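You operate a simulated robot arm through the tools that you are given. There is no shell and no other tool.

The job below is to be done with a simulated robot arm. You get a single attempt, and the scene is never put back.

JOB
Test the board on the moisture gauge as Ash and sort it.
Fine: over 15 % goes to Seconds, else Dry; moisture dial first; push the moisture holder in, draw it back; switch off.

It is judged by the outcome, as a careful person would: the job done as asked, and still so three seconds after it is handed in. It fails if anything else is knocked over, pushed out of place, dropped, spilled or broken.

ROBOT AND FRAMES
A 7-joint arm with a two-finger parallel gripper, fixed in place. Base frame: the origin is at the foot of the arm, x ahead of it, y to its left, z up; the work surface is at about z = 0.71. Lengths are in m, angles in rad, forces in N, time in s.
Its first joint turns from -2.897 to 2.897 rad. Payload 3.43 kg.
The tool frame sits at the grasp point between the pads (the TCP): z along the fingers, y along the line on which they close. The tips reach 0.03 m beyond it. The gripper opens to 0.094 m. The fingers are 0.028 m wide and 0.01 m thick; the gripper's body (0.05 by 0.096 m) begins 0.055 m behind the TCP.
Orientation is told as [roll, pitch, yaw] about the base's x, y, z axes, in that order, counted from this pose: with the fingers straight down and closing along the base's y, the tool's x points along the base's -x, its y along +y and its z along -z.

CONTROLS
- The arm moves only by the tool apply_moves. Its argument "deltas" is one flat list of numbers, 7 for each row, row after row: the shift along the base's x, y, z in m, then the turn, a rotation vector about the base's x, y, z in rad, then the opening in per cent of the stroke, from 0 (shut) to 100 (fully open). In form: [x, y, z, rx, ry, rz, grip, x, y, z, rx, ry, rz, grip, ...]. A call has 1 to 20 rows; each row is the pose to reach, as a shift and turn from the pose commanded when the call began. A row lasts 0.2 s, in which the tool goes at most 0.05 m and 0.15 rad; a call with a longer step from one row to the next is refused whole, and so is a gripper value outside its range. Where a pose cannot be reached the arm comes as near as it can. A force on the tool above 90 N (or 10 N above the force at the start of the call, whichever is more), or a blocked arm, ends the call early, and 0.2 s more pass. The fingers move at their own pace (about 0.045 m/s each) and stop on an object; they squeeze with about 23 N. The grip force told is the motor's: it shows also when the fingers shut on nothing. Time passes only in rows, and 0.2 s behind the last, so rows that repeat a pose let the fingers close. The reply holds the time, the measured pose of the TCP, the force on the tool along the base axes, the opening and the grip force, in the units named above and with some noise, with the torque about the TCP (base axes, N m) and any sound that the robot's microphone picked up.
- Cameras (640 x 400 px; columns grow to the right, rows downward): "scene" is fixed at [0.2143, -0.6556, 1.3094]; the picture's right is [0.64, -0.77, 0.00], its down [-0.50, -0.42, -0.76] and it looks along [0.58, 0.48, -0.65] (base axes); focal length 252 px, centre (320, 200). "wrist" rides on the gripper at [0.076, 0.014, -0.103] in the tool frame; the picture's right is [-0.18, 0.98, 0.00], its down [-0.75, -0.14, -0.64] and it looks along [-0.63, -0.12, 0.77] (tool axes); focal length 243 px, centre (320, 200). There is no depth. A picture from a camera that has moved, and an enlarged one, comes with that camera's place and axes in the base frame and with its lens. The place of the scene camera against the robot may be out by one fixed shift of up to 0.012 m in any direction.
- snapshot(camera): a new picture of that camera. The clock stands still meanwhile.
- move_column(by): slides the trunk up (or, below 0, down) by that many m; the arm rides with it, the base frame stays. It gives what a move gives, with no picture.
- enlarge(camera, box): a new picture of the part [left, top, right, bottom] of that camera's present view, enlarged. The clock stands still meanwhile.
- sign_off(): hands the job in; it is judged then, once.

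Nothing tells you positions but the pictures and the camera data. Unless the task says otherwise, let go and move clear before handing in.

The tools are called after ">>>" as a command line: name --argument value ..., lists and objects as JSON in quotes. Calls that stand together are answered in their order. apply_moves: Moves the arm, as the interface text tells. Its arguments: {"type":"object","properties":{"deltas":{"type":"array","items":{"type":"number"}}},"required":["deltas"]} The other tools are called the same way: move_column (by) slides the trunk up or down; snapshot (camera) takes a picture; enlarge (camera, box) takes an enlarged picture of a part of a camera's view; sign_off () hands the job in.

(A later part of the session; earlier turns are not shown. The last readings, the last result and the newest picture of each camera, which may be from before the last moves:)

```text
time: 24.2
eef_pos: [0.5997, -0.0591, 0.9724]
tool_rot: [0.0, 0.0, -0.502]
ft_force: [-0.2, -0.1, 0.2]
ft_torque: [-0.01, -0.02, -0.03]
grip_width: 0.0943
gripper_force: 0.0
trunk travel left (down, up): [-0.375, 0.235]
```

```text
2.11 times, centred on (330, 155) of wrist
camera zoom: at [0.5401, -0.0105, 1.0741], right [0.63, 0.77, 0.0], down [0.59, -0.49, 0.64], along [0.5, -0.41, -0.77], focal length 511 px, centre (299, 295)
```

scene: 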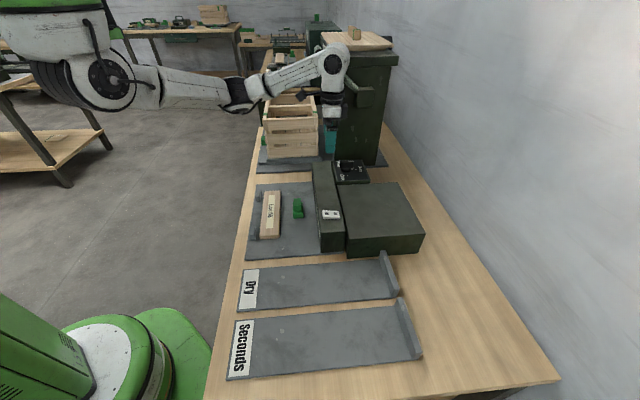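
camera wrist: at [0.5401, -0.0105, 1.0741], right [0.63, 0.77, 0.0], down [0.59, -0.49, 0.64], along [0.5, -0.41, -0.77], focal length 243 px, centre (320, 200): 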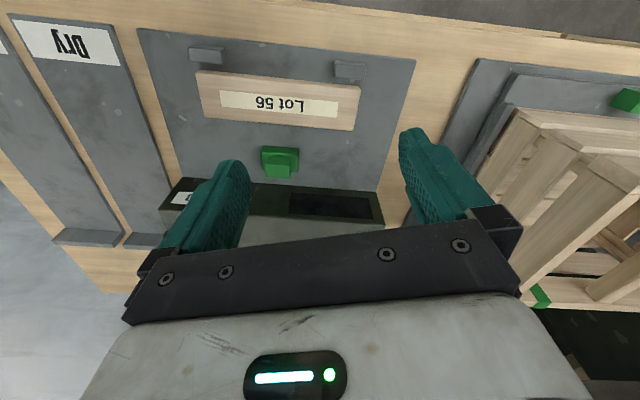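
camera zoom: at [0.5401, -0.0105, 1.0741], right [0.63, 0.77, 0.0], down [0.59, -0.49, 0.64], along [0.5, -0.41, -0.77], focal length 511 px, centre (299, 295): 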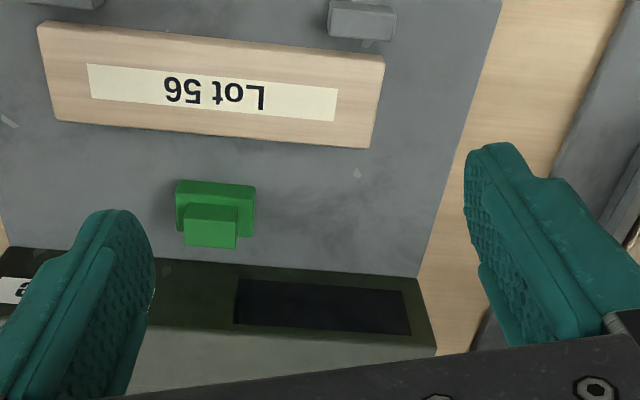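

>>> enlarge --camera "wrist" --box '[280, 180, 380, 230]'

>>> enlarge --camera "wrist" --box '[240, 120, 340, 200]'

>>> enlarge --camera "wrist" --box '[560, 60, 640, 140]'

```text
6.40 times, centred on (330, 205) of wrist
camera zoom: at [0.5401, -0.0105, 1.0741], right [0.63, 0.77, 0.0], down [0.59, -0.49, 0.64], along [0.5, -0.41, -0.77], focal length 1553 px, centre (256, 168)
```

zoom: 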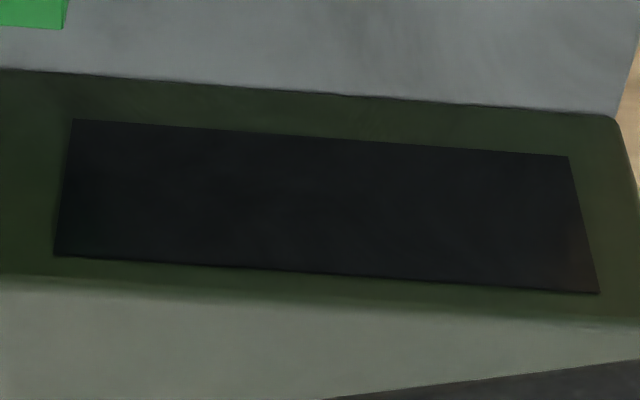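

```text
5.00 times, centred on (290, 160) of wrist
camera zoom: at [0.5401, -0.0105, 1.0741], right [0.63, 0.77, 0.0], down [0.59, -0.49, 0.64], along [0.5, -0.41, -0.77], focal length 1213 px, centre (470, 400)
```

zoom: 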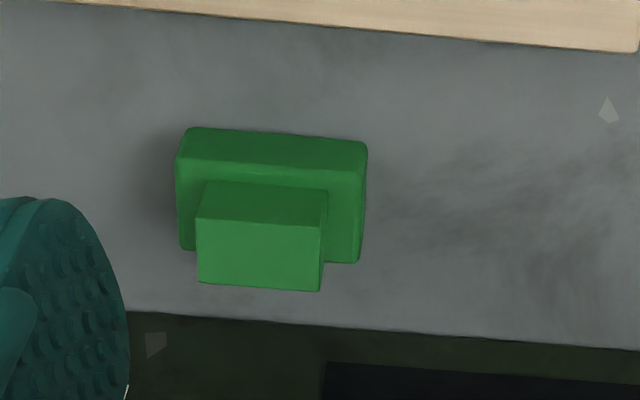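

```text
5.00 times, centred on (600, 100) of wrist
camera zoom: at [0.5401, -0.0105, 1.0741], right [0.63, 0.77, 0.0], down [0.59, -0.49, 0.64], along [0.5, -0.41, -0.77], focal length 1213 px, centre (-1080, 700)
```

zoom: 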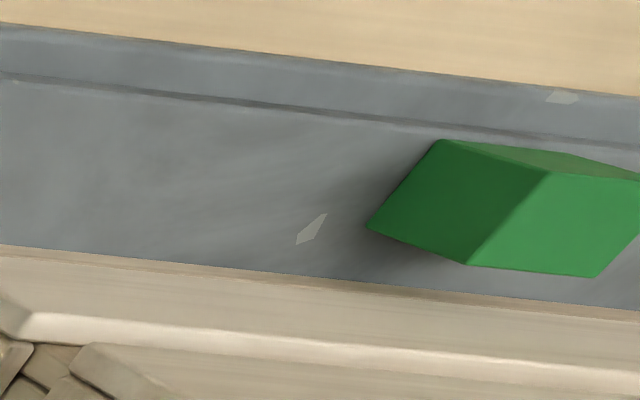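

The display is still dark, so the reading should appear once the holder clamps the board. The two nubs at the front edge and the green block centred between them look like a clamp, so "in" should mean toward the board. With the scene camera corrected about 11 mm in z, the handle tab is near (0.657, -0.188, top 0.760). I'll line up over it at +45° yaw.

>>> apply_moves --deltas '[0.005, -0.012, 0, 0, 0, 0.129, 60, 0.01, -0.025, 0, 0, 0, 0.257, 60, 0.016, -0.038, -0.005, 0, 0, 0.386, 60, 0.022, -0.051, -0.01, 0, 0, 0.515, 60, 0.028, -0.064, -0.02, 0, 0, 0.644, 60, 0.034, -0.077, -0.03, 0, 0, 0.772, 60, 0.04, -0.09, -0.045, 0, 0, 0.901, 60, 0.046, -0.103, -0.06, 0, 0, 1.03, 60, 0.052, -0.116, -0.075, 0, 0, 1.158, 60, 0.0571, -0.129, -0.09, 0, 0, 1.287, 60, 0.0571, -0.129, -0.09, 0, 0, 1.287, 60]'

>>> snapshot --camera "wrist"

>>> enlarge --camera "scene" --box '[240, 140, 360, 260]'

```text
time: 26.6
eef_pos: [0.6566, -0.1915, 0.882]
tool_rot: [0.001, 0.001, 0.789]
ft_force: [1.0, 0.0, 0.3]
ft_torque: [0.01, -0.01, 0.01]
grip_width: 0.0563
gripper_force: 0.1
trunk travel left (down, up): [-0.375, 0.235]
```

```text
taken
camera wrist: at [0.5939, -0.236, 0.9837], right [-0.57, 0.82, 0.0], down [0.63, 0.44, 0.64], along [0.53, 0.36, -0.77], focal length 243 px, centre (320, 200)
```

wrist: 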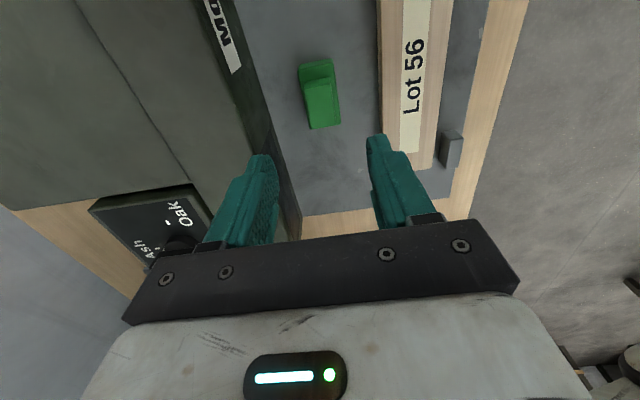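

```text
3.33 times, centred on (300, 200) of scene
camera zoom: at [0.2143, -0.6556, 1.3094], right [0.64, -0.77, 0.0], down [-0.5, -0.42, -0.76], along [0.58, 0.48, -0.65], focal length 840 px, centre (387, 200)
```

zoom: 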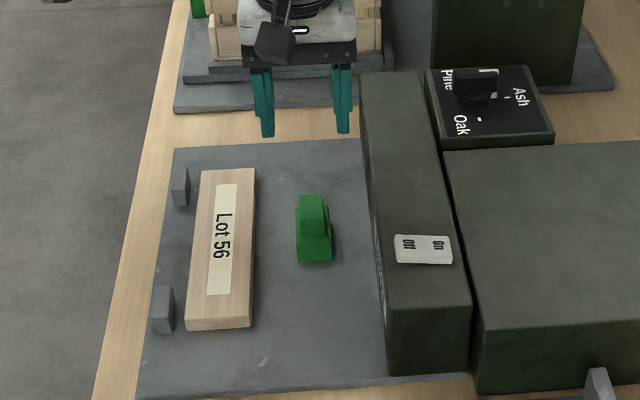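

>>> enlarge --camera "wrist" --box '[260, 40, 400, 150]'

```text
3.64 times, centred on (330, 95) of wrist
camera zoom: at [0.5939, -0.236, 0.9837], right [-0.57, 0.82, 0.0], down [0.63, 0.44, 0.64], along [0.53, 0.36, -0.77], focal length 882 px, centre (284, 582)
```

zoom: 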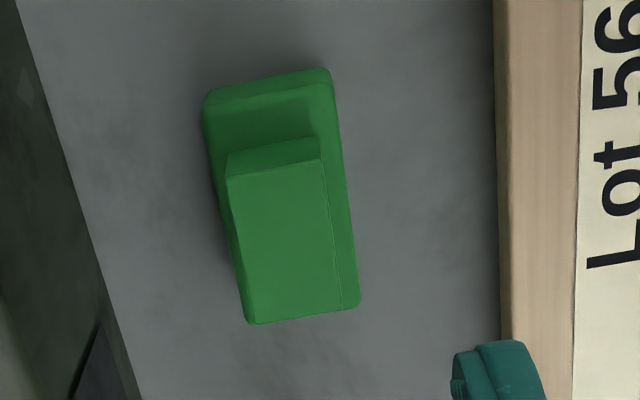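

The tab is right on the tool axis. I'll descend to grip it above the base block.

>>> apply_moves --deltas '[0, 0.001, -0.04, 0, 0, 0, 60, 0, 0.001, -0.075, 0, 0, 0, 60, 0, 0.001, -0.095, 0, 0, 0, 60, 0, 0.001, -0.105, 0, 0, 0, 60, 0, 0.001, -0.108, 0, 0, 0, 60, 0, 0.001, -0.108, 0, 0, 0, 60]'

>>> enlarge --camera "scene" --box '[250, 160, 350, 250]'

```text
time: 28.1
eef_pos: [0.6585, -0.1898, 0.7747]
tool_rot: [0.0, 0.0, 0.787]
ft_force: [0.0, -0.1, 0.5]
ft_torque: [0.0, 0.02, -0.01]
grip_width: 0.0564
gripper_force: 0.1
trunk travel left (down, up): [-0.375, 0.235]
```

```text
4.44 times, centred on (300, 205) of scene
camera zoom: at [0.2143, -0.6556, 1.3094], right [0.64, -0.77, 0.0], down [-0.5, -0.42, -0.76], along [0.58, 0.48, -0.65], focal length 1121 px, centre (409, 178)
```

zoom: 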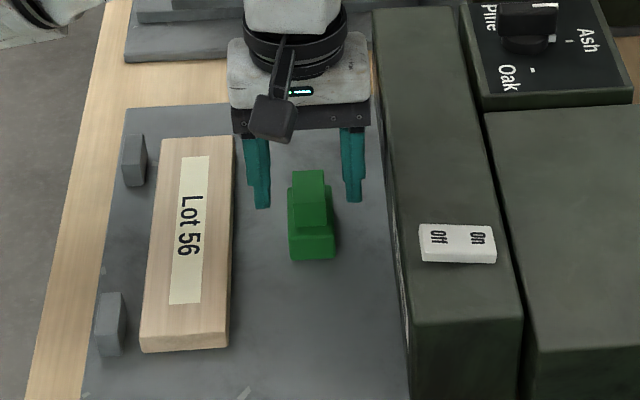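

The fingers straddle the tab, so I'll close on it.

>>> apply_moves --deltas '[0, 0, 0, 0, 0, 0, 0, 0, 0, 0, 0, 0, 0, 0, 0, 0, 0, 0, 0, 0, 0, 0, 0, 0, 0, 0, 0, 0]'

>>> enlarge --camera "scene" --box '[250, 160, 350, 250]'

```text
time: 29.1
eef_pos: [0.6589, -0.1902, 0.7743]
tool_rot: [-0.002, 0.0, 0.786]
ft_force: [4.5, -2.8, -0.5]
ft_torque: [-0.24, -0.13, -0.24]
grip_width: 0.0239
gripper_force: 45.0
trunk travel left (down, up): [-0.375, 0.235]
```

```text
4.44 times, centred on (300, 205) of scene
camera zoom: at [0.2143, -0.6556, 1.3094], right [0.64, -0.77, 0.0], down [-0.5, -0.42, -0.76], along [0.58, 0.48, -0.65], focal length 1121 px, centre (409, 178)
```

zoom: 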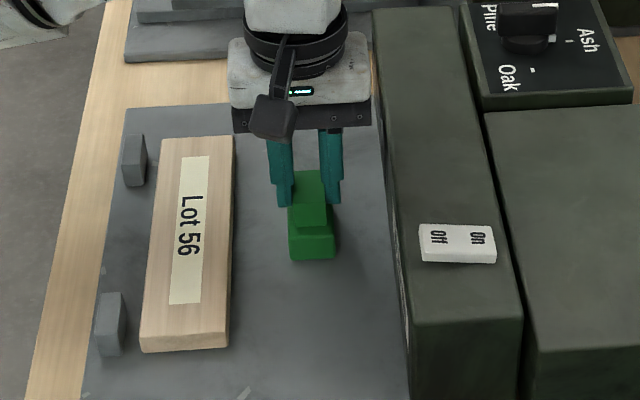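

I have a firm grip at 24 mm. I'll push gently toward the board and watch the force.

>>> apply_moves --deltas '[-0.004, 0.004, 0, 0, 0, 0, 0, -0.009, 0.009, 0, 0, 0, 0, 0, -0.014, 0.014, 0, 0, 0, 0, 0, -0.018, 0.018, 0, 0, 0, 0, 0]'

>>> enlarge --camera "scene" --box '[250, 160, 350, 250]'

```text
time: 30.1
eef_pos: [0.6401, -0.1708, 0.7763]
tool_rot: [-0.001, 0.0, 0.785]
ft_force: [4.0, -6.6, 17.2]
ft_torque: [0.06, -0.39, -0.27]
grip_width: 0.0239
gripper_force: 45.2
trunk travel left (down, up): [-0.375, 0.235]
```

```text
4.44 times, centred on (300, 205) of scene
camera zoom: at [0.2143, -0.6556, 1.3094], right [0.64, -0.77, 0.0], down [-0.5, -0.42, -0.76], along [0.58, 0.48, -0.65], focal length 1121 px, centre (409, 178)
```

zoom: 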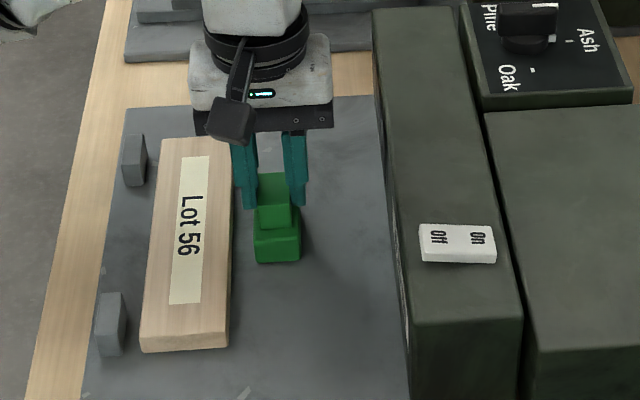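

The holder slides freely toward the board. I'll keep going until the board is clamped against the stops.

>>> apply_moves --deltas '[-0.004, 0.004, -0.001, 0, 0, 0, 0, -0.008, 0.008, -0.001, 0, 0, 0, 0, -0.012, 0.012, -0.001, 0, 0, 0, 0, -0.014, 0.014, -0.001, 0, 0, 0, 0, -0.016, 0.016, -0.001, 0, 0, 0, 0]'

>>> enlarge --camera "scene" --box '[240, 160, 340, 250]'

```text
time: 31.2
eef_pos: [0.6241, -0.1546, 0.775]
tool_rot: [-0.001, -0.001, 0.787]
ft_force: [8.1, -4.3, 41.6]
ft_torque: [-0.15, -0.04, -0.39]
grip_width: 0.0239
gripper_force: 45.4
trunk travel left (down, up): [-0.375, 0.235]
```

```text
4.44 times, centred on (290, 205) of scene
camera zoom: at [0.2143, -0.6556, 1.3094], right [0.64, -0.77, 0.0], down [-0.5, -0.42, -0.76], along [0.58, 0.48, -0.65], focal length 1121 px, centre (453, 178)
```

zoom: 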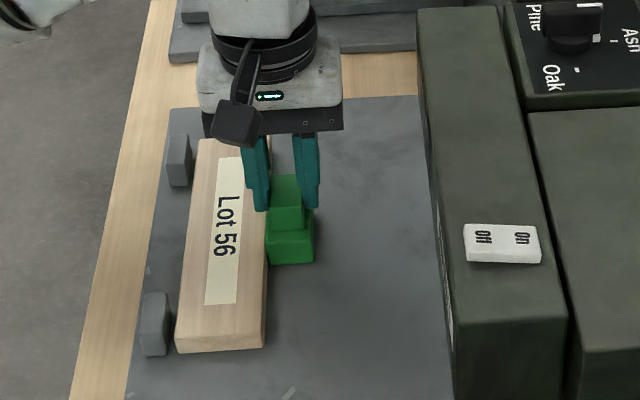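

The block is about at the board, and I'm pressing down a bit (41 N). I'll ease up by a few mm and continue the last centimetre.

>>> apply_moves --deltas '[0, 0, 0.003, 0, 0, 0, 0, -0.002, 0.002, 0.003, 0, 0, 0, 0, -0.004, 0.004, 0.003, 0, 0, 0, 0, -0.006, 0.006, 0.003, 0, 0, 0, 0]'

>>> enlarge --camera "scene" --box '[240, 160, 340, 250]'

```text
time: 32.2
eef_pos: [0.6188, -0.1516, 0.7745]
tool_rot: [0.003, 0.0, 0.787]
ft_force: [8.4, -7.0, -31.7]
ft_torque: [0.24, -0.92, -0.5]
grip_width: 0.0236
gripper_force: 44.9
trunk travel left (down, up): [-0.375, 0.235]
```

```text
4.44 times, centred on (290, 205) of scene
camera zoom: at [0.2143, -0.6556, 1.3094], right [0.64, -0.77, 0.0], down [-0.5, -0.42, -0.76], along [0.58, 0.48, -0.65], focal length 1121 px, centre (453, 178)
```

zoom: 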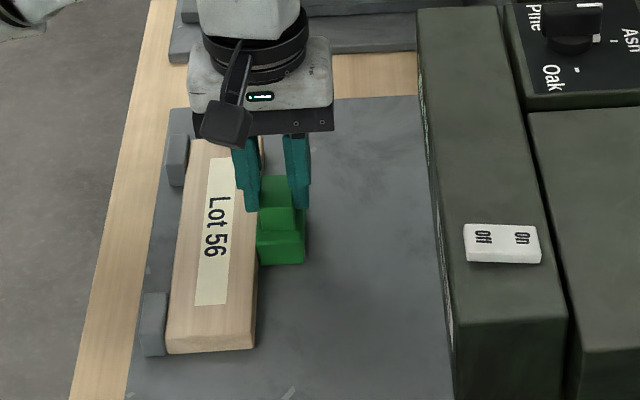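

The board has moved with the block to the stops, and there's a green glow on the gauge face. I'll give one last small push and then check it.

>>> apply_moves --deltas '[0, 0, -0.001, 0, 0, 0, 0, -0.002, 0.002, -0.001, 0, 0, 0, 0, -0.003, 0.003, -0.001, 0, 0, 0, 0, -0.003, 0.003, -0.001, 0, 0, 0, 0]'

>>> enlarge --camera "scene" --box '[240, 160, 340, 250]'

>>> enlarge --camera "scene" --box '[300, 150, 350, 215]'

```text
time: 33.2
eef_pos: [0.6188, -0.15, 0.775]
tool_rot: [-0.013, 0.001, 0.786]
ft_force: [41.2, -44.3, -24.7]
ft_torque: [0.09, -0.64, -0.41]
grip_width: 0.0238
gripper_force: 45.7
trunk travel left (down, up): [-0.375, 0.235]
```

```text
4.44 times, centred on (290, 205) of scene
camera zoom: at [0.2143, -0.6556, 1.3094], right [0.64, -0.77, 0.0], down [-0.5, -0.42, -0.76], along [0.58, 0.48, -0.65], focal length 1121 px, centre (453, 178)
```

zoom: 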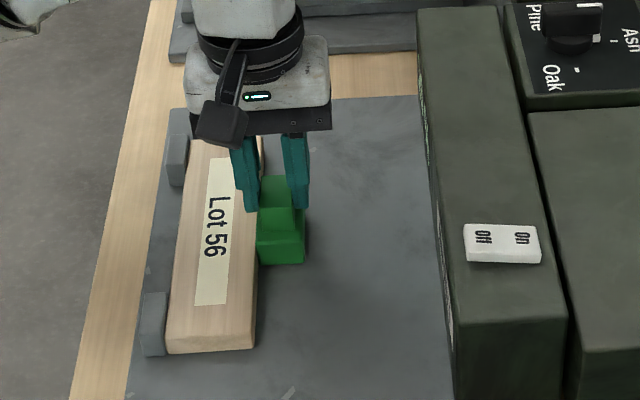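

```text
6.15 times, centred on (325, 182) of scene
camera zoom: at [0.2143, -0.6556, 1.3094], right [0.64, -0.77, 0.0], down [-0.5, -0.42, -0.76], along [0.58, 0.48, -0.65], focal length 1552 px, centre (289, 308)
```

zoom: 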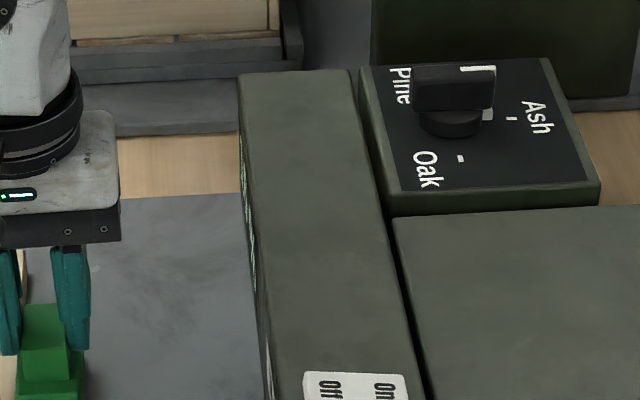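

The display is lit now that the board is clamped against both stops. I'll ease the load, let go, rise and move to the front to read it with the holder still in.

>>> apply_moves --deltas '[0.003, -0.003, 0.0, 0, 0, 0, 0, 0.003, -0.003, -0.0005, 0, 0, 0, 60, 0.003, -0.003, -0.0005, 0, 0, 0, 60, 0.003, -0.003, -0.0005, 0, 0, 0, 60, 0.003, -0.003, 0.03, 0, 0, 0, 60, 0.003, -0.003, 0.07, 0, 0, 0, 60, 0.003, -0.003, 0.11, 0, 0, 0, 60, 0.003, -0.003, 0.11, 0, 0, 0, 60]'

>>> enlarge --camera "scene" --box '[240, 150, 360, 250]'

```text
time: 35.0
eef_pos: [0.6154, -0.1465, 0.887]
tool_rot: [-0.002, 0.002, 0.787]
ft_force: [0.3, 0.4, -0.2]
ft_torque: [-0.02, -0.03, 0.02]
grip_width: 0.0564
gripper_force: 0.1
trunk travel left (down, up): [-0.375, 0.235]
```

```text
4.00 times, centred on (300, 200) of scene
camera zoom: at [0.2143, -0.6556, 1.3094], right [0.64, -0.77, 0.0], down [-0.5, -0.42, -0.76], along [0.58, 0.48, -0.65], focal length 1009 px, centre (400, 200)
```

zoom: 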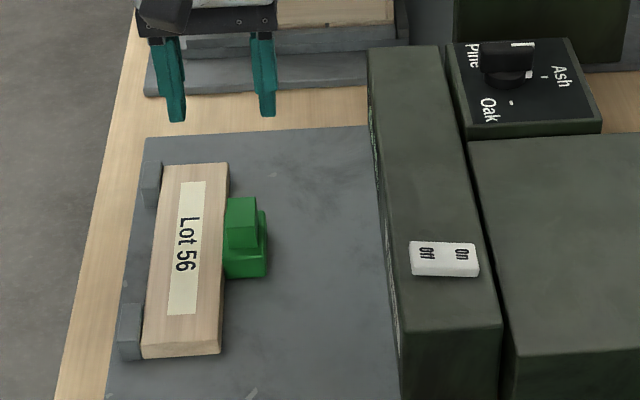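

The holder stays in. Now to the front view to read the display.

>>> apply_moves --deltas '[0, 0.005, 0.02, 0, 0, -0.129, 80, -0.002, 0.013, 0.04, 0, 0, -0.258, 100, -0.004, 0.022, 0.06, 0, 0, -0.387, 100, -0.006, 0.031, 0.075, 0, 0, -0.516, 100, -0.008, 0.04, 0.085, 0, 0, -0.645, 100, -0.01, 0.05, 0.085, 0, 0, -0.773, 100, -0.012, 0.06, 0.085, 0, 0, -0.902, 100, -0.014, 0.07, 0.085, 0, 0, -1.031, 100, -0.015, 0.08, 0.085, 0, 0, -1.16, 100, -0.0157, 0.0874, 0.085, 0, 0, -1.289, 100, -0.0157, 0.0874, 0.085, 0, 0, -1.289, 100]'

>>> snapshot --camera "wrist"

>>> enlarge --camera "wrist" --box '[280, 180, 380, 230]'

```text
time: 37.5
eef_pos: [0.6011, -0.0624, 0.9699]
tool_rot: [-0.001, -0.001, -0.505]
ft_force: [0.2, 0.4, 0.6]
ft_torque: [0.0, 0.01, -0.03]
grip_width: 0.0941
gripper_force: 0.1
trunk travel left (down, up): [-0.375, 0.235]
```

```text
taken
camera wrist: at [0.5427, -0.0129, 1.0732], right [0.64, 0.77, 0.0], down [0.59, -0.49, 0.64], along [0.49, -0.41, -0.77], focal length 243 px, centre (320, 200)
```

wrist: 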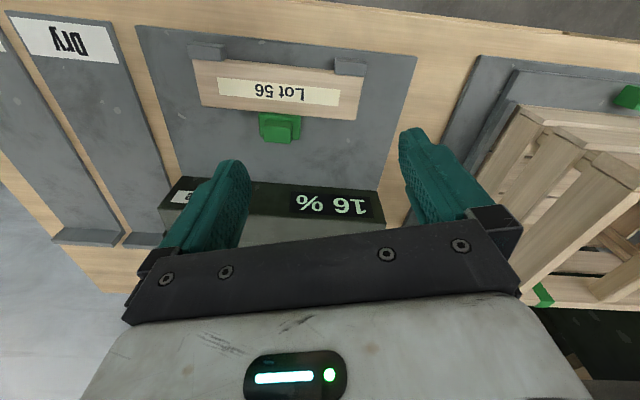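

```text
6.40 times, centred on (330, 205) of wrist
camera zoom: at [0.5427, -0.0129, 1.0732], right [0.64, 0.77, 0.0], down [0.59, -0.49, 0.64], along [0.49, -0.41, -0.77], focal length 1553 px, centre (256, 168)
```

zoom: 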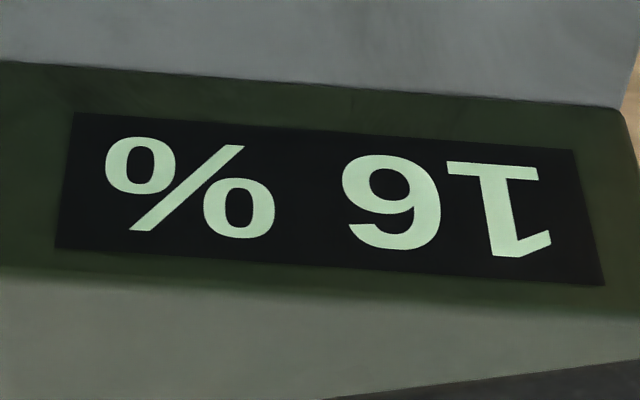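

The display reads 16 % (upside down from here). I'll zoom in once more to be sure of the digits.

>>> enlarge --camera "wrist" --box '[325, 185, 375, 225]'

>>> enlarge --camera "wrist" --box '[180, 30, 380, 160]'

```text
10.00 times, centred on (350, 205) of wrist
camera zoom: at [0.5427, -0.0129, 1.0732], right [0.64, 0.77, 0.0], down [0.59, -0.49, 0.64], along [0.49, -0.41, -0.77], focal length 2426 px, centre (20, 150)
```

zoom: 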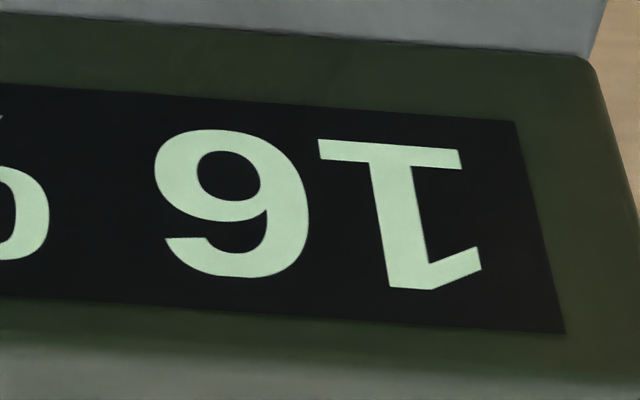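

```text
3.08 times, centred on (280, 95) of wrist
camera zoom: at [0.5427, -0.0129, 1.0732], right [0.64, 0.77, 0.0], down [0.59, -0.49, 0.64], along [0.49, -0.41, -0.77], focal length 746 px, centre (443, 523)
```

zoom: 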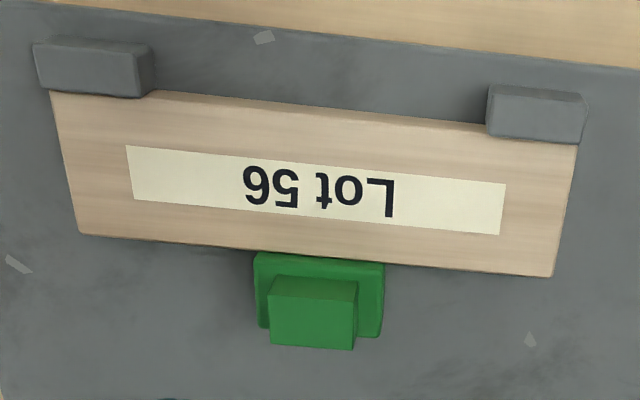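

16 % is over 15, so the board goes to Seconds. Now I'll go back to the handle, now near (0.618, -0.150), to draw the holder back.

>>> apply_moves --deltas '[0.002, -0.008, 0, 0, 0, 0.129, 80, 0.004, -0.017, 0, 0, 0, 0.258, 60, 0.006, -0.026, 0, 0, 0, 0.387, 60, 0.008, -0.035, -0.005, 0, 0, 0.516, 60, 0.01, -0.044, -0.015, 0, 0, 0.645, 60, 0.012, -0.053, -0.03, 0, 0, 0.774, 60, 0.014, -0.062, -0.045, 0, 0, 0.903, 60, 0.016, -0.071, -0.06, 0, 0, 1.032, 60, 0.017, -0.08, -0.075, 0, 0, 1.161, 60, 0.0174, -0.0876, -0.085, 0, 0, 1.29, 60, 0.0174, -0.0876, -0.085, 0, 0, 1.29, 60]'

>>> enlarge --camera "wrist" --box '[260, 40, 400, 150]'

```text
time: 39.9
eef_pos: [0.6195, -0.1495, 0.8846]
tool_rot: [-0.001, 0.001, 0.789]
ft_force: [-0.5, 0.3, 0.4]
ft_torque: [0.03, 0.02, -0.03]
grip_width: 0.0566
gripper_force: 0.1
trunk travel left (down, up): [-0.375, 0.235]
```

```text
3.64 times, centred on (330, 95) of wrist
camera zoom: at [0.5559, -0.1942, 0.9877], right [-0.57, 0.82, 0.0], down [0.63, 0.44, 0.64], along [0.53, 0.36, -0.77], focal length 882 px, centre (284, 582)
```

zoom: 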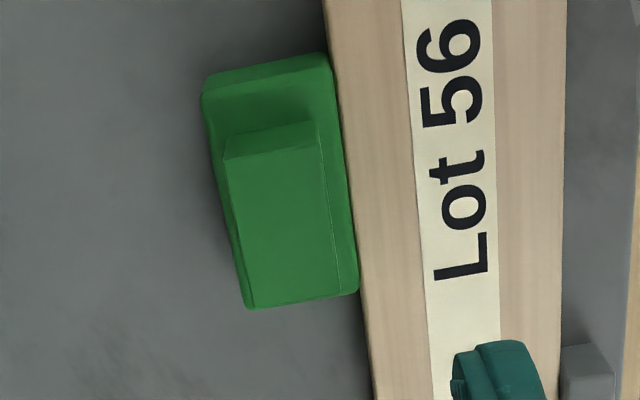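

>>> apply_moves --deltas '[-0.002, -0.002, -0.04, 0, 0, 0, 60, -0.003, -0.003, -0.075, 0, 0, 0, 60, -0.003, -0.003, -0.1, 0, 0, 0, 60, -0.003, -0.003, -0.11, 0, 0, 0, 60, -0.003, -0.003, -0.11, 0, 0, 0, 60, -0.003, -0.003, -0.11, 0, 0, 0, 0, -0.003, -0.003, -0.11, 0, 0, 0, 0, -0.003, -0.003, -0.11, 0, 0, 0, 0, -0.003, -0.003, -0.11, 0, 0, 0, 0]'

>>> enlarge --camera "scene" --box '[240, 150, 360, 250]'

```text
time: 41.9
eef_pos: [0.6176, -0.1529, 0.7751]
tool_rot: [0.002, 0.003, 0.787]
ft_force: [-6.2, 7.2, -3.3]
ft_torque: [0.28, 0.41, -0.44]
grip_width: 0.0241
gripper_force: 45.3
trunk travel left (down, up): [-0.375, 0.235]
```

```text
4.00 times, centred on (300, 200) of scene
camera zoom: at [0.2143, -0.6556, 1.3094], right [0.64, -0.77, 0.0], down [-0.5, -0.42, -0.76], along [0.58, 0.48, -0.65], focal length 1009 px, centre (400, 200)
```

zoom: 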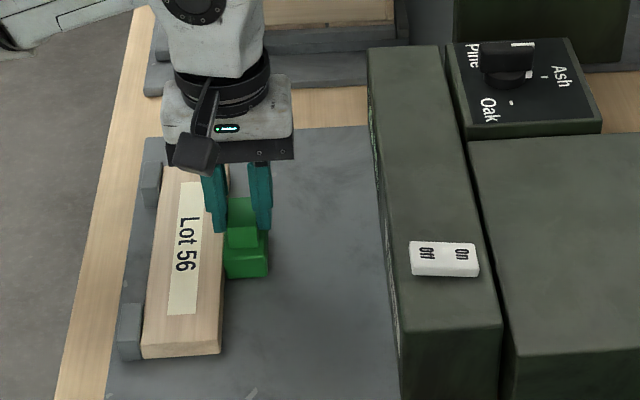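

Gripped again. I'll draw the holder back to where it started.

>>> apply_moves --deltas '[0.005, -0.005, 0, 0, 0, 0, 0, 0.011, -0.011, 0, 0, 0, 0, 0, 0.017, -0.017, 0, 0, 0, 0, 0, 0.023, -0.023, 0, 0, 0, 0, 0, 0.029, -0.029, 0, 0, 0, 0, 0, 0.034, -0.034, 0, 0, 0, 0, 0, 0.038, -0.038, 0, 0, 0, 0, 0, 0.04, -0.04, 0, 0, 0, 0, 0, 0.04, -0.04, 0, 0, 0, 0, 0]'

>>> enlarge --camera "scene" --box '[240, 150, 360, 250]'

```text
time: 43.9
eef_pos: [0.6565, -0.1922, 0.7762]
tool_rot: [0.003, 0.002, 0.787]
ft_force: [-4.6, 12.4, -13.7]
ft_torque: [0.61, -0.58, -0.61]
grip_width: 0.024
gripper_force: 45.4
trunk travel left (down, up): [-0.375, 0.235]
```

```text
4.00 times, centred on (300, 200) of scene
camera zoom: at [0.2143, -0.6556, 1.3094], right [0.64, -0.77, 0.0], down [-0.5, -0.42, -0.76], along [0.58, 0.48, -0.65], focal length 1009 px, centre (400, 200)
```

zoom: 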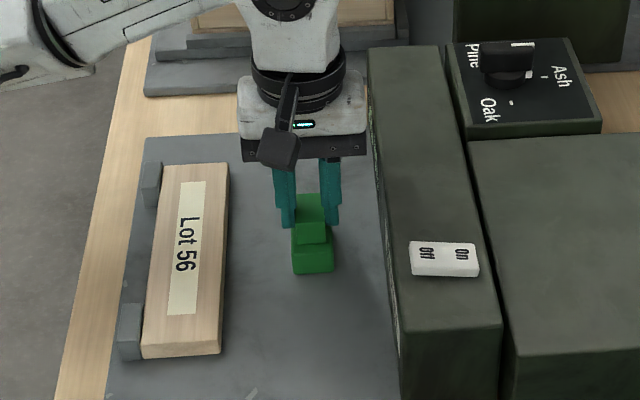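

The holder is back at its start position. I'll nudge it 2 mm to confirm it's fully home, then let go.

>>> apply_moves --deltas '[0.0015, -0.0015, 0, 0, 0, 0, 0, 0.002, -0.002, 0, 0, 0, 0, 0]'

```text
time: 44.5
eef_pos: [0.6554, -0.1914, 0.7749]
tool_rot: [0.01, 0.001, 0.789]
ft_force: [-25.6, 32.7, -23.5]
ft_torque: [0.18, -0.14, -0.46]
grip_width: 0.024
gripper_force: 45.0
trunk travel left (down, up): [-0.375, 0.235]
```

Resistance confirms it's against its back stop. I'll release, rise, and head to the rocker's Off half with closed fingers.

>>> apply_moves --deltas '[-0.002, 0.002, 0, 0, 0, 0, 0, -0.002, 0.002, 0, 0, 0, 0, 60, -0.002, 0.002, 0, 0, 0, 0, 60, -0.002, 0.002, 0, 0, 0, 0, 60, -0.002, 0.002, 0.03, 0, 0, 0, 60, -0.002, 0.002, 0.07, 0, 0, 0, 60, -0.002, 0.002, 0.11, 0, 0, 0, 60, -0.01, -0.03, 0.12, 0, 0, 0, 30, -0.018, -0.075, 0.12, 0, 0, 0, 0, -0.025, -0.12, 0.12, 0, 0, 0, 0, -0.027, -0.1405, 0.12, 0, 0, 0, 0, -0.027, -0.1405, 0.12, 0, 0, 0, 0]'

>>> snapshot --camera "wrist"

>>> snapshot --camera "scene"

```text
time: 47.0
eef_pos: [0.633, -0.3356, 0.8952]
tool_rot: [0.0, 0.001, 0.788]
ft_force: [-0.2, 0.2, 0.6]
ft_torque: [-0.01, -0.01, 0.02]
grip_width: 0.0002
gripper_force: 23.0
trunk travel left (down, up): [-0.375, 0.235]
```

```text
taken
camera wrist: at [0.5691, -0.3799, 0.997], right [-0.57, 0.82, 0.0], down [0.63, 0.43, 0.64], along [0.53, 0.36, -0.77], focal length 243 px, centre (320, 200)
```

wrist: 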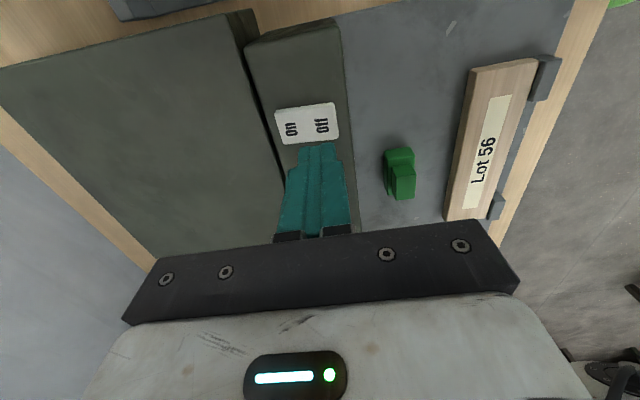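

```text
taken
```

scene: 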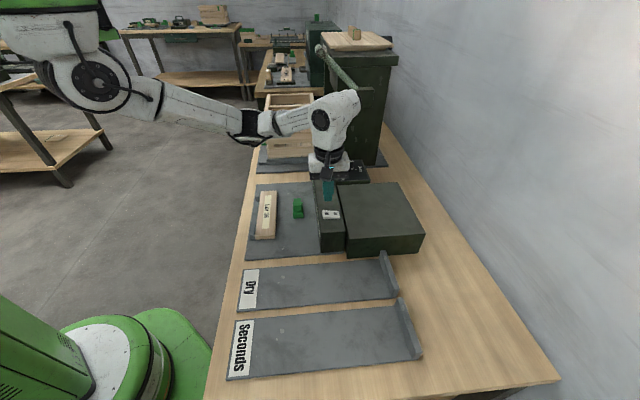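

The tool axis is right over the Off label. I'll shift slightly outward, descend and press.

>>> apply_moves --deltas '[-0.003, 0.003, -0.025, 0, 0, 0, 0, -0.003, 0.003, -0.04, 0, 0, 0, 0, -0.003, 0.003, -0.046, 0, 0, 0, 0, -0.003, 0.003, -0.049, 0, 0, 0, 0, -0.003, 0.003, -0.052, 0, 0, 0, 0, -0.003, 0.003, -0.054, 0, 0, 0, 0]'

>>> enlarge --camera "scene" --box '[290, 180, 360, 230]'

```text
time: 48.5
eef_pos: [0.6284, -0.3323, 0.8418]
tool_rot: [-0.001, 0.0, 0.787]
ft_force: [0.0, 1.0, -0.1]
ft_torque: [-0.02, -0.02, 0.01]
grip_width: 0.0
gripper_force: 23.6
trunk travel left (down, up): [-0.375, 0.235]
```

```text
8.00 times, centred on (325, 205) of scene
camera zoom: at [0.2143, -0.6556, 1.3094], right [0.64, -0.77, 0.0], down [-0.5, -0.42, -0.76], along [0.58, 0.48, -0.65], focal length 2017 px, centre (280, 160)
```

zoom: 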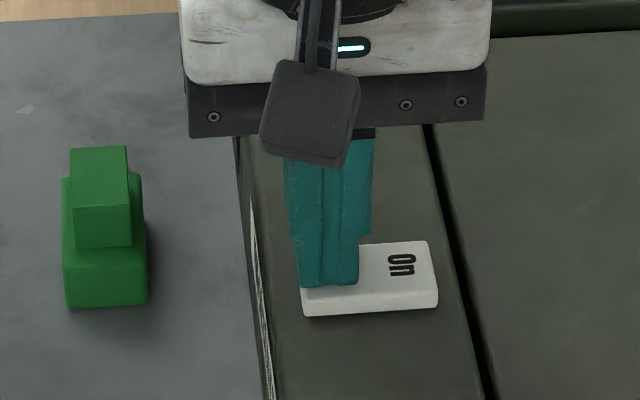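

The rocker already seems to have tipped toward Off. I'll press a touch further to confirm it's at its stop, then back off and look.

>>> apply_moves --deltas '[0, 0, -0.002, 0, 0, 0, 0, 0, 0, -0.004, 0, 0, 0, 0]'

```text
time: 49.0
eef_pos: [0.6284, -0.3333, 0.8415]
tool_rot: [-0.004, 0.002, 0.786]
ft_force: [-4.7, 7.6, 35.3]
ft_torque: [0.05, -0.1, 0.0]
grip_width: 0.0
gripper_force: 22.7
trunk travel left (down, up): [-0.375, 0.235]
```

>>> apply_moves --deltas '[0, 0, 0.02, 0, 0, 0, 0, 0, 0, 0.06, 0, 0, 0, 0, 0, 0.03, 0.08, 0, 0, 0, 0, 0, 0.07, 0.1, 0, 0, 0, 50, 0, 0.11, 0.12, 0, 0, -0.1, 100, 0, 0.15, 0.13, 0, 0, -0.23, 100, -0.005, 0.19, 0.13, 0, 0, -0.36, 100, -0.01, 0.22, 0.13, 0, 0, -0.5, 100, -0.015, 0.24, 0.13, 0, 0, -0.64, 100, -0.02, 0.255, 0.13, 0, 0, -0.78, 100, -0.024, 0.262, 0.13, 0, 0, -0.92, 100, -0.027, 0.267, 0.13, 0, 0, -1.06, 100, -0.028, 0.27, 0.13, 0, 0, -1.2, 100, -0.028, 0.272, 0.13, 0, 0, -1.29, 100, -0.028, 0.272, 0.13, 0, 0, -1.29, 100]'

>>> snapshot --camera "wrist"

>>> enlarge --camera "scene" --box '[315, 200, 350, 225]'

>>> enlarge --camera "scene" --box '[230, 170, 350, 270]'

```text
time: 52.2
eef_pos: [0.6006, -0.0596, 0.9668]
tool_rot: [-0.001, 0.001, -0.504]
ft_force: [-0.1, 0.6, -0.2]
ft_torque: [-0.02, -0.01, 0.02]
grip_width: 0.0939
gripper_force: 0.0
trunk travel left (down, up): [-0.375, 0.235]
```

```text
taken
camera wrist: at [0.5417, -0.0108, 1.07], right [0.64, 0.77, 0.0], down [0.59, -0.49, 0.64], along [0.49, -0.41, -0.77], focal length 243 px, centre (320, 200)
```

wrist: 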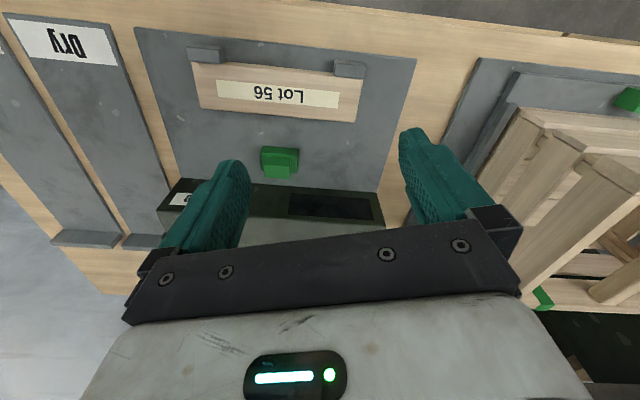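

```text
16.00 times, centred on (332, 212) of scene
camera zoom: at [0.2143, -0.6556, 1.3094], right [0.64, -0.77, 0.0], down [-0.5, -0.42, -0.76], along [0.58, 0.48, -0.65], focal length 4034 px, centre (120, 0)
```

zoom: 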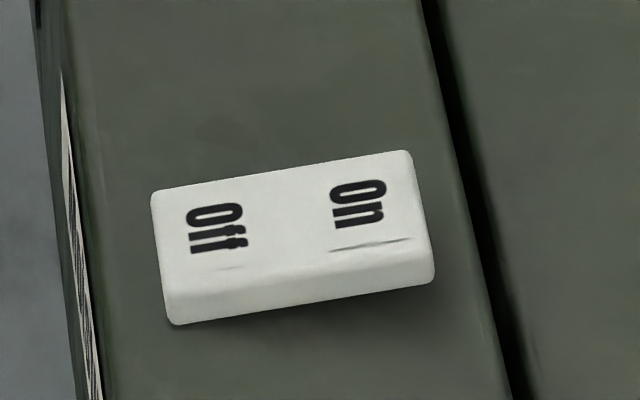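

```text
4.00 times, centred on (290, 220) of scene
camera zoom: at [0.2143, -0.6556, 1.3094], right [0.64, -0.77, 0.0], down [-0.5, -0.42, -0.76], along [0.58, 0.48, -0.65], focal length 1009 px, centre (440, 120)
```

zoom: 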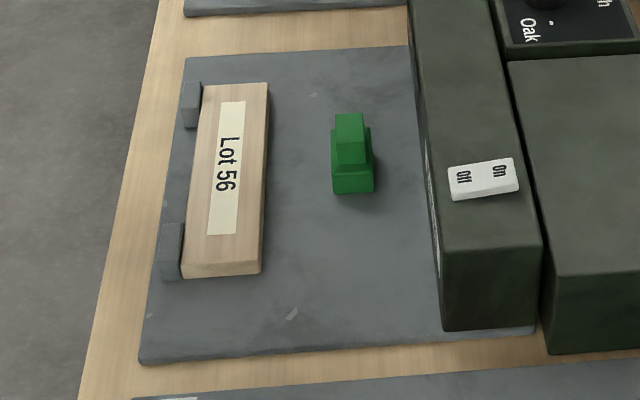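

The rocker is now clearly tipped to Off and the display is dark. The holder is back. Next I'll pick up the board, which I put near (0.581, -0.116) with its top at about z 0.728, and lay it in Seconds.

>>> apply_moves --deltas '[-0.002, -0.006, 0, 0, 0, 0.129, 100, -0.004, -0.012, 0, 0, 0, 0.258, 100, -0.006, -0.018, 0, 0, 0, 0.387, 100, -0.008, -0.024, -0.005, 0, 0, 0.516, 100, -0.01, -0.03, -0.015, 0, 0, 0.645, 100, -0.012, -0.036, -0.03, 0, 0, 0.774, 100, -0.014, -0.042, -0.045, 0, 0, 0.903, 100, -0.016, -0.048, -0.06, 0, 0, 1.032, 100, -0.018, -0.053, -0.075, 0, 0, 1.161, 100, -0.0193, -0.0564, -0.09, 0, 0, 1.289, 100, -0.0193, -0.0564, -0.09, 0, 0, 1.289, 100]'

>>> snapshot --camera "wrist"

>>> enlarge --camera "scene" --box '[230, 140, 350, 260]'

```text
time: 54.6
eef_pos: [0.5821, -0.1167, 0.8771]
tool_rot: [0.0, -0.001, 0.788]
ft_force: [0.0, 0.0, 0.5]
ft_torque: [0.02, 0.0, -0.03]
grip_width: 0.0942
gripper_force: 0.1
trunk travel left (down, up): [-0.375, 0.235]
```

```text
taken
camera wrist: at [0.5184, -0.1614, 0.9795], right [-0.57, 0.82, 0.0], down [0.63, 0.44, 0.64], along [0.53, 0.36, -0.77], focal length 243 px, centre (320, 200)
```

wrist: 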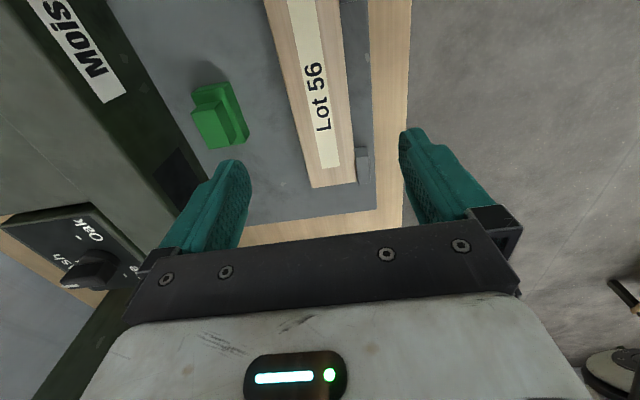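

```text
3.33 times, centred on (290, 200) of scene
camera zoom: at [0.2143, -0.6556, 1.3094], right [0.64, -0.77, 0.0], down [-0.5, -0.42, -0.76], along [0.58, 0.48, -0.65], focal length 840 px, centre (420, 200)
```

zoom: 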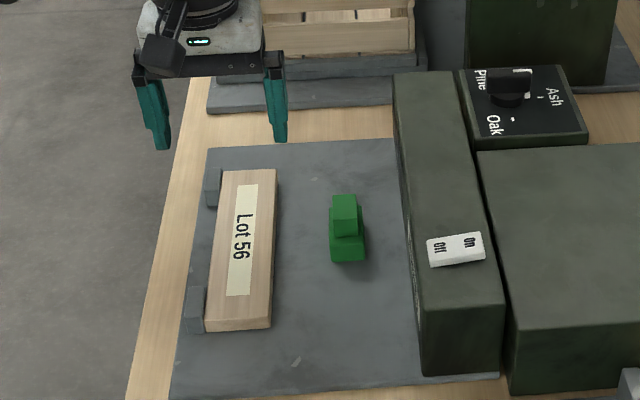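

The board is centred between the fingers. I'll descend to just above the plate.

>>> apply_moves --deltas '[0, 0, -0.045, 0, 0, 0, 100, 0, 0, -0.085, 0, 0, 0, 100, 0, 0, -0.11, 0, 0, 0, 100, 0, 0, -0.122, 0, 0, 0, 100, 0, 0, -0.127, 0, 0, 0, 100, 0, 0, -0.13, 0, 0, 0, 100, 0, 0, -0.13, 0, 0, 0, 100]'

>>> enlarge --camera "scene" --box '[230, 160, 340, 260]'

>>> snapshot --camera "wrist"

```text
time: 56.2
eef_pos: [0.582, -0.1166, 0.7488]
tool_rot: [0.0, 0.0, 0.785]
ft_force: [0.7, -0.3, 0.7]
ft_torque: [0.01, 0.0, 0.02]
grip_width: 0.0938
gripper_force: 0.0
trunk travel left (down, up): [-0.375, 0.235]
```

```text
4.00 times, centred on (285, 210) of scene
camera zoom: at [0.2143, -0.6556, 1.3094], right [0.64, -0.77, 0.0], down [-0.5, -0.42, -0.76], along [0.58, 0.48, -0.65], focal length 1009 px, centre (460, 160)
```

zoom: 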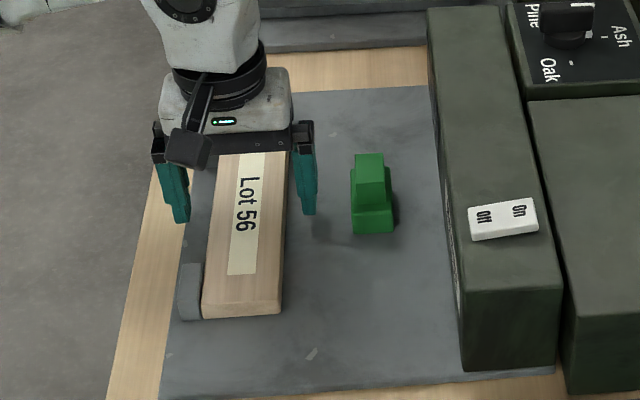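

```text
taken
camera wrist: at [0.5184, -0.1614, 0.8503], right [-0.57, 0.82, 0.0], down [0.63, 0.43, 0.64], along [0.53, 0.36, -0.77], focal length 243 px, centre (320, 200)
```

wrist: 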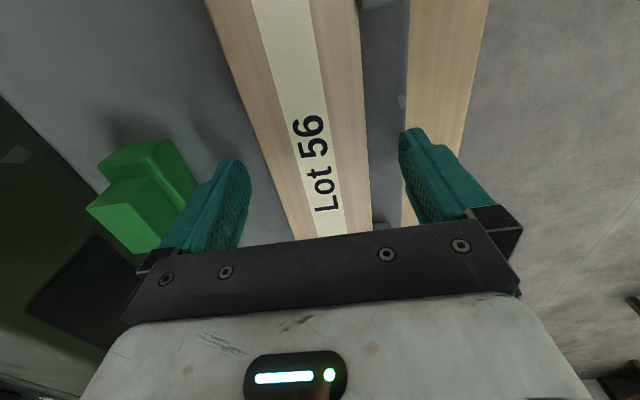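

>>> apply_moves --deltas '[0, 0, -0.002, 0, 0, 0, 100, 0, 0, -0.004, 0, 0, 0, 100, 0, 0, -0.004, 0, 0, 0, 40, 0, 0, -0.004, 0, 0, 0, 0, 0, 0, -0.004, 0, 0, 0, 0, 0, 0, -0.004, 0, 0, 0, 0, 0, 0, -0.004, 0, 0, 0, 0]'

>>> enlarge --camera "scene" --box '[230, 160, 340, 260]'

```text
time: 57.9
eef_pos: [0.5836, -0.1184, 0.7438]
tool_rot: [-0.002, 0.0, 0.788]
ft_force: [14.4, -13.2, -0.9]
ft_torque: [-0.3, -0.38, 0.07]
grip_width: 0.0594
gripper_force: 23.2
trunk travel left (down, up): [-0.375, 0.235]
```

```text
4.00 times, centred on (285, 210) of scene
camera zoom: at [0.2143, -0.6556, 1.3094], right [0.64, -0.77, 0.0], down [-0.5, -0.42, -0.76], along [0.58, 0.48, -0.65], focal length 1009 px, centre (460, 160)
```

zoom: 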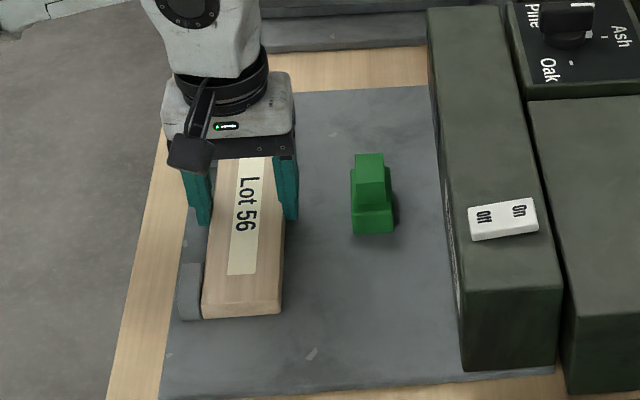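

The board is gripped at 59 mm. I'll slide it a few mm off the stops and lift slightly to check the hold.

>>> apply_moves --deltas '[0.003, -0.003, 0, 0, 0, 0, 0, 0.005, -0.005, 0.004, 0, 0, 0, 0, 0.005, -0.005, 0.015, 0, 0, 0, 0, 0.005, -0.005, 0.03, 0, 0, 0, 0, 0.005, -0.005, 0.03, 0, 0, 0, 0]'

>>> enlarge --camera "scene" --box '[230, 160, 340, 260]'

```text
time: 59.0
eef_pos: [0.5868, -0.1207, 0.7746]
tool_rot: [-0.001, -0.001, 0.786]
ft_force: [0.1, 0.3, 0.0]
ft_torque: [-0.01, 0.01, 0.01]
grip_width: 0.0
gripper_force: 23.2
trunk travel left (down, up): [-0.375, 0.235]
```

```text
4.00 times, centred on (285, 210) of scene
camera zoom: at [0.2143, -0.6556, 1.3094], right [0.64, -0.77, 0.0], down [-0.5, -0.42, -0.76], along [0.58, 0.48, -0.65], focal length 1009 px, centre (460, 160)
```

zoom: 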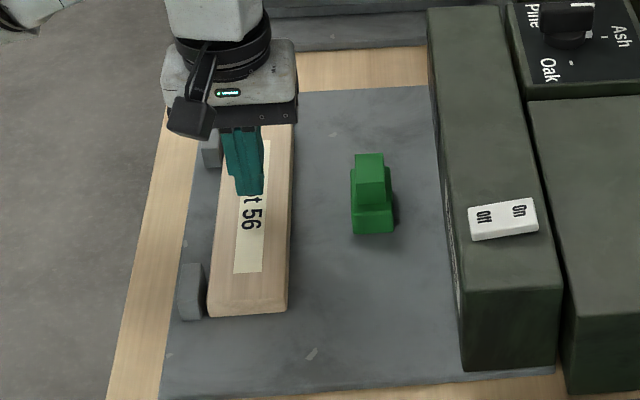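

The grip slipped off the top edge because the nubs took the load. The board is still flat on the plate, now about 5 mm clear of the stops. I'll reopen, check, and re-grip lower with more closing time.

>>> apply_moves --deltas '[0, 0, 0.02, 0, 0, 0, 50, 0, 0, 0.04, 0, 0, 0, 100, 0, 0, 0.06, 0, 0, 0, 100, 0, 0, 0.06, 0, 0, 0, 100, 0, 0, 0.06, 0, 0, 0, 100, 0, 0, 0.06, 0, 0, 0, 100]'

>>> snapshot --camera "wrist"

>>> enlarge --camera "scene" --box '[230, 160, 340, 260]'

```text
time: 60.5
eef_pos: [0.5869, -0.1228, 0.8343]
tool_rot: [0.001, 0.0, 0.788]
ft_force: [0.5, -0.7, 0.1]
ft_torque: [0.04, 0.03, -0.01]
grip_width: 0.0939
gripper_force: 0.1
trunk travel left (down, up): [-0.375, 0.235]
```

```text
taken
camera wrist: at [0.5231, -0.1664, 0.9369], right [-0.57, 0.82, 0.0], down [0.63, 0.43, 0.64], along [0.53, 0.36, -0.77], focal length 243 px, centre (320, 200)
```

wrist: 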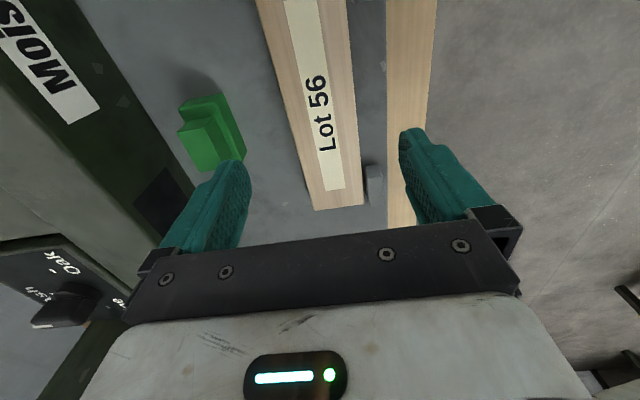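

```text
4.00 times, centred on (285, 210) of scene
camera zoom: at [0.2143, -0.6556, 1.3094], right [0.64, -0.77, 0.0], down [-0.5, -0.42, -0.76], along [0.58, 0.48, -0.65], focal length 1009 px, centre (460, 160)
```

zoom: 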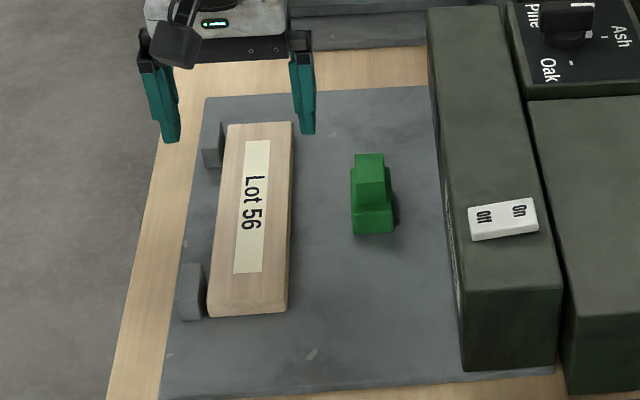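

>>> apply_moves --deltas '[0, 0.001, -0.045, 0, 0, 0, 100, 0, 0.001, -0.08, 0, 0, 0, 100, 0, 0.001, -0.088, 0, 0, 0, 100, 0, 0.001, -0.091, 0, 0, 0, 100, 0, 0.001, -0.093, 0, 0, 0, 100, 0, 0.001, -0.095, 0, 0, 0, 100]'

```text
time: 61.9
eef_pos: [0.5865, -0.1215, 0.7392]
tool_rot: [0.001, 0.002, 0.787]
ft_force: [0.1, -0.6, 13.1]
ft_torque: [0.57, 0.35, 0.07]
grip_width: 0.0938
gripper_force: 0.0
trunk travel left (down, up): [-0.375, 0.235]
```

The tips just touch the plate at about z 0.709. I'll raise 1.5 mm and close with plenty of time.

>>> apply_moves --deltas '[0, 0, 0.0015, 0, 0, 0, 100, 0, 0, 0.0015, 0, 0, 0, 50, 0, 0, 0.0015, 0, 0, 0, 0, 0, 0, 0.0015, 0, 0, 0, 0, 0, 0, 0.0015, 0, 0, 0, 0, 0, 0, 0.0015, 0, 0, 0, 0, 0, 0, 0.0015, 0, 0, 0, 0, 0, 0, 0.0015, 0, 0, 0, 0]'

>>> enlarge --camera "scene" --box '[230, 160, 340, 260]'

```text
time: 63.6
eef_pos: [0.5865, -0.1213, 0.7401]
tool_rot: [-0.001, 0.001, 0.787]
ft_force: [-0.9, -0.6, 0.4]
ft_torque: [0.02, 0.0, 0.01]
grip_width: 0.0595
gripper_force: 22.5
trunk travel left (down, up): [-0.375, 0.235]
```

```text
4.00 times, centred on (285, 210) of scene
camera zoom: at [0.2143, -0.6556, 1.3094], right [0.64, -0.77, 0.0], down [-0.5, -0.42, -0.76], along [0.58, 0.48, -0.65], focal length 1009 px, centre (460, 160)
```

zoom: 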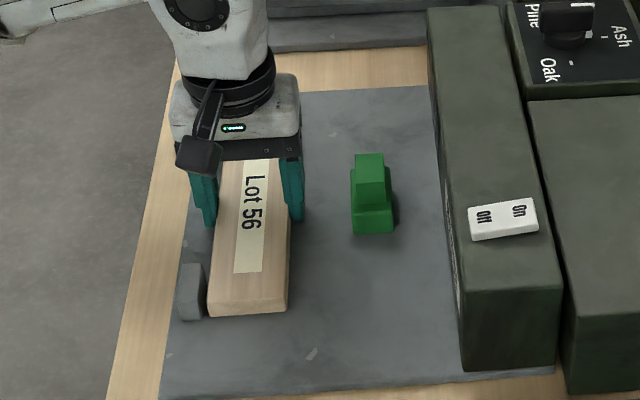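

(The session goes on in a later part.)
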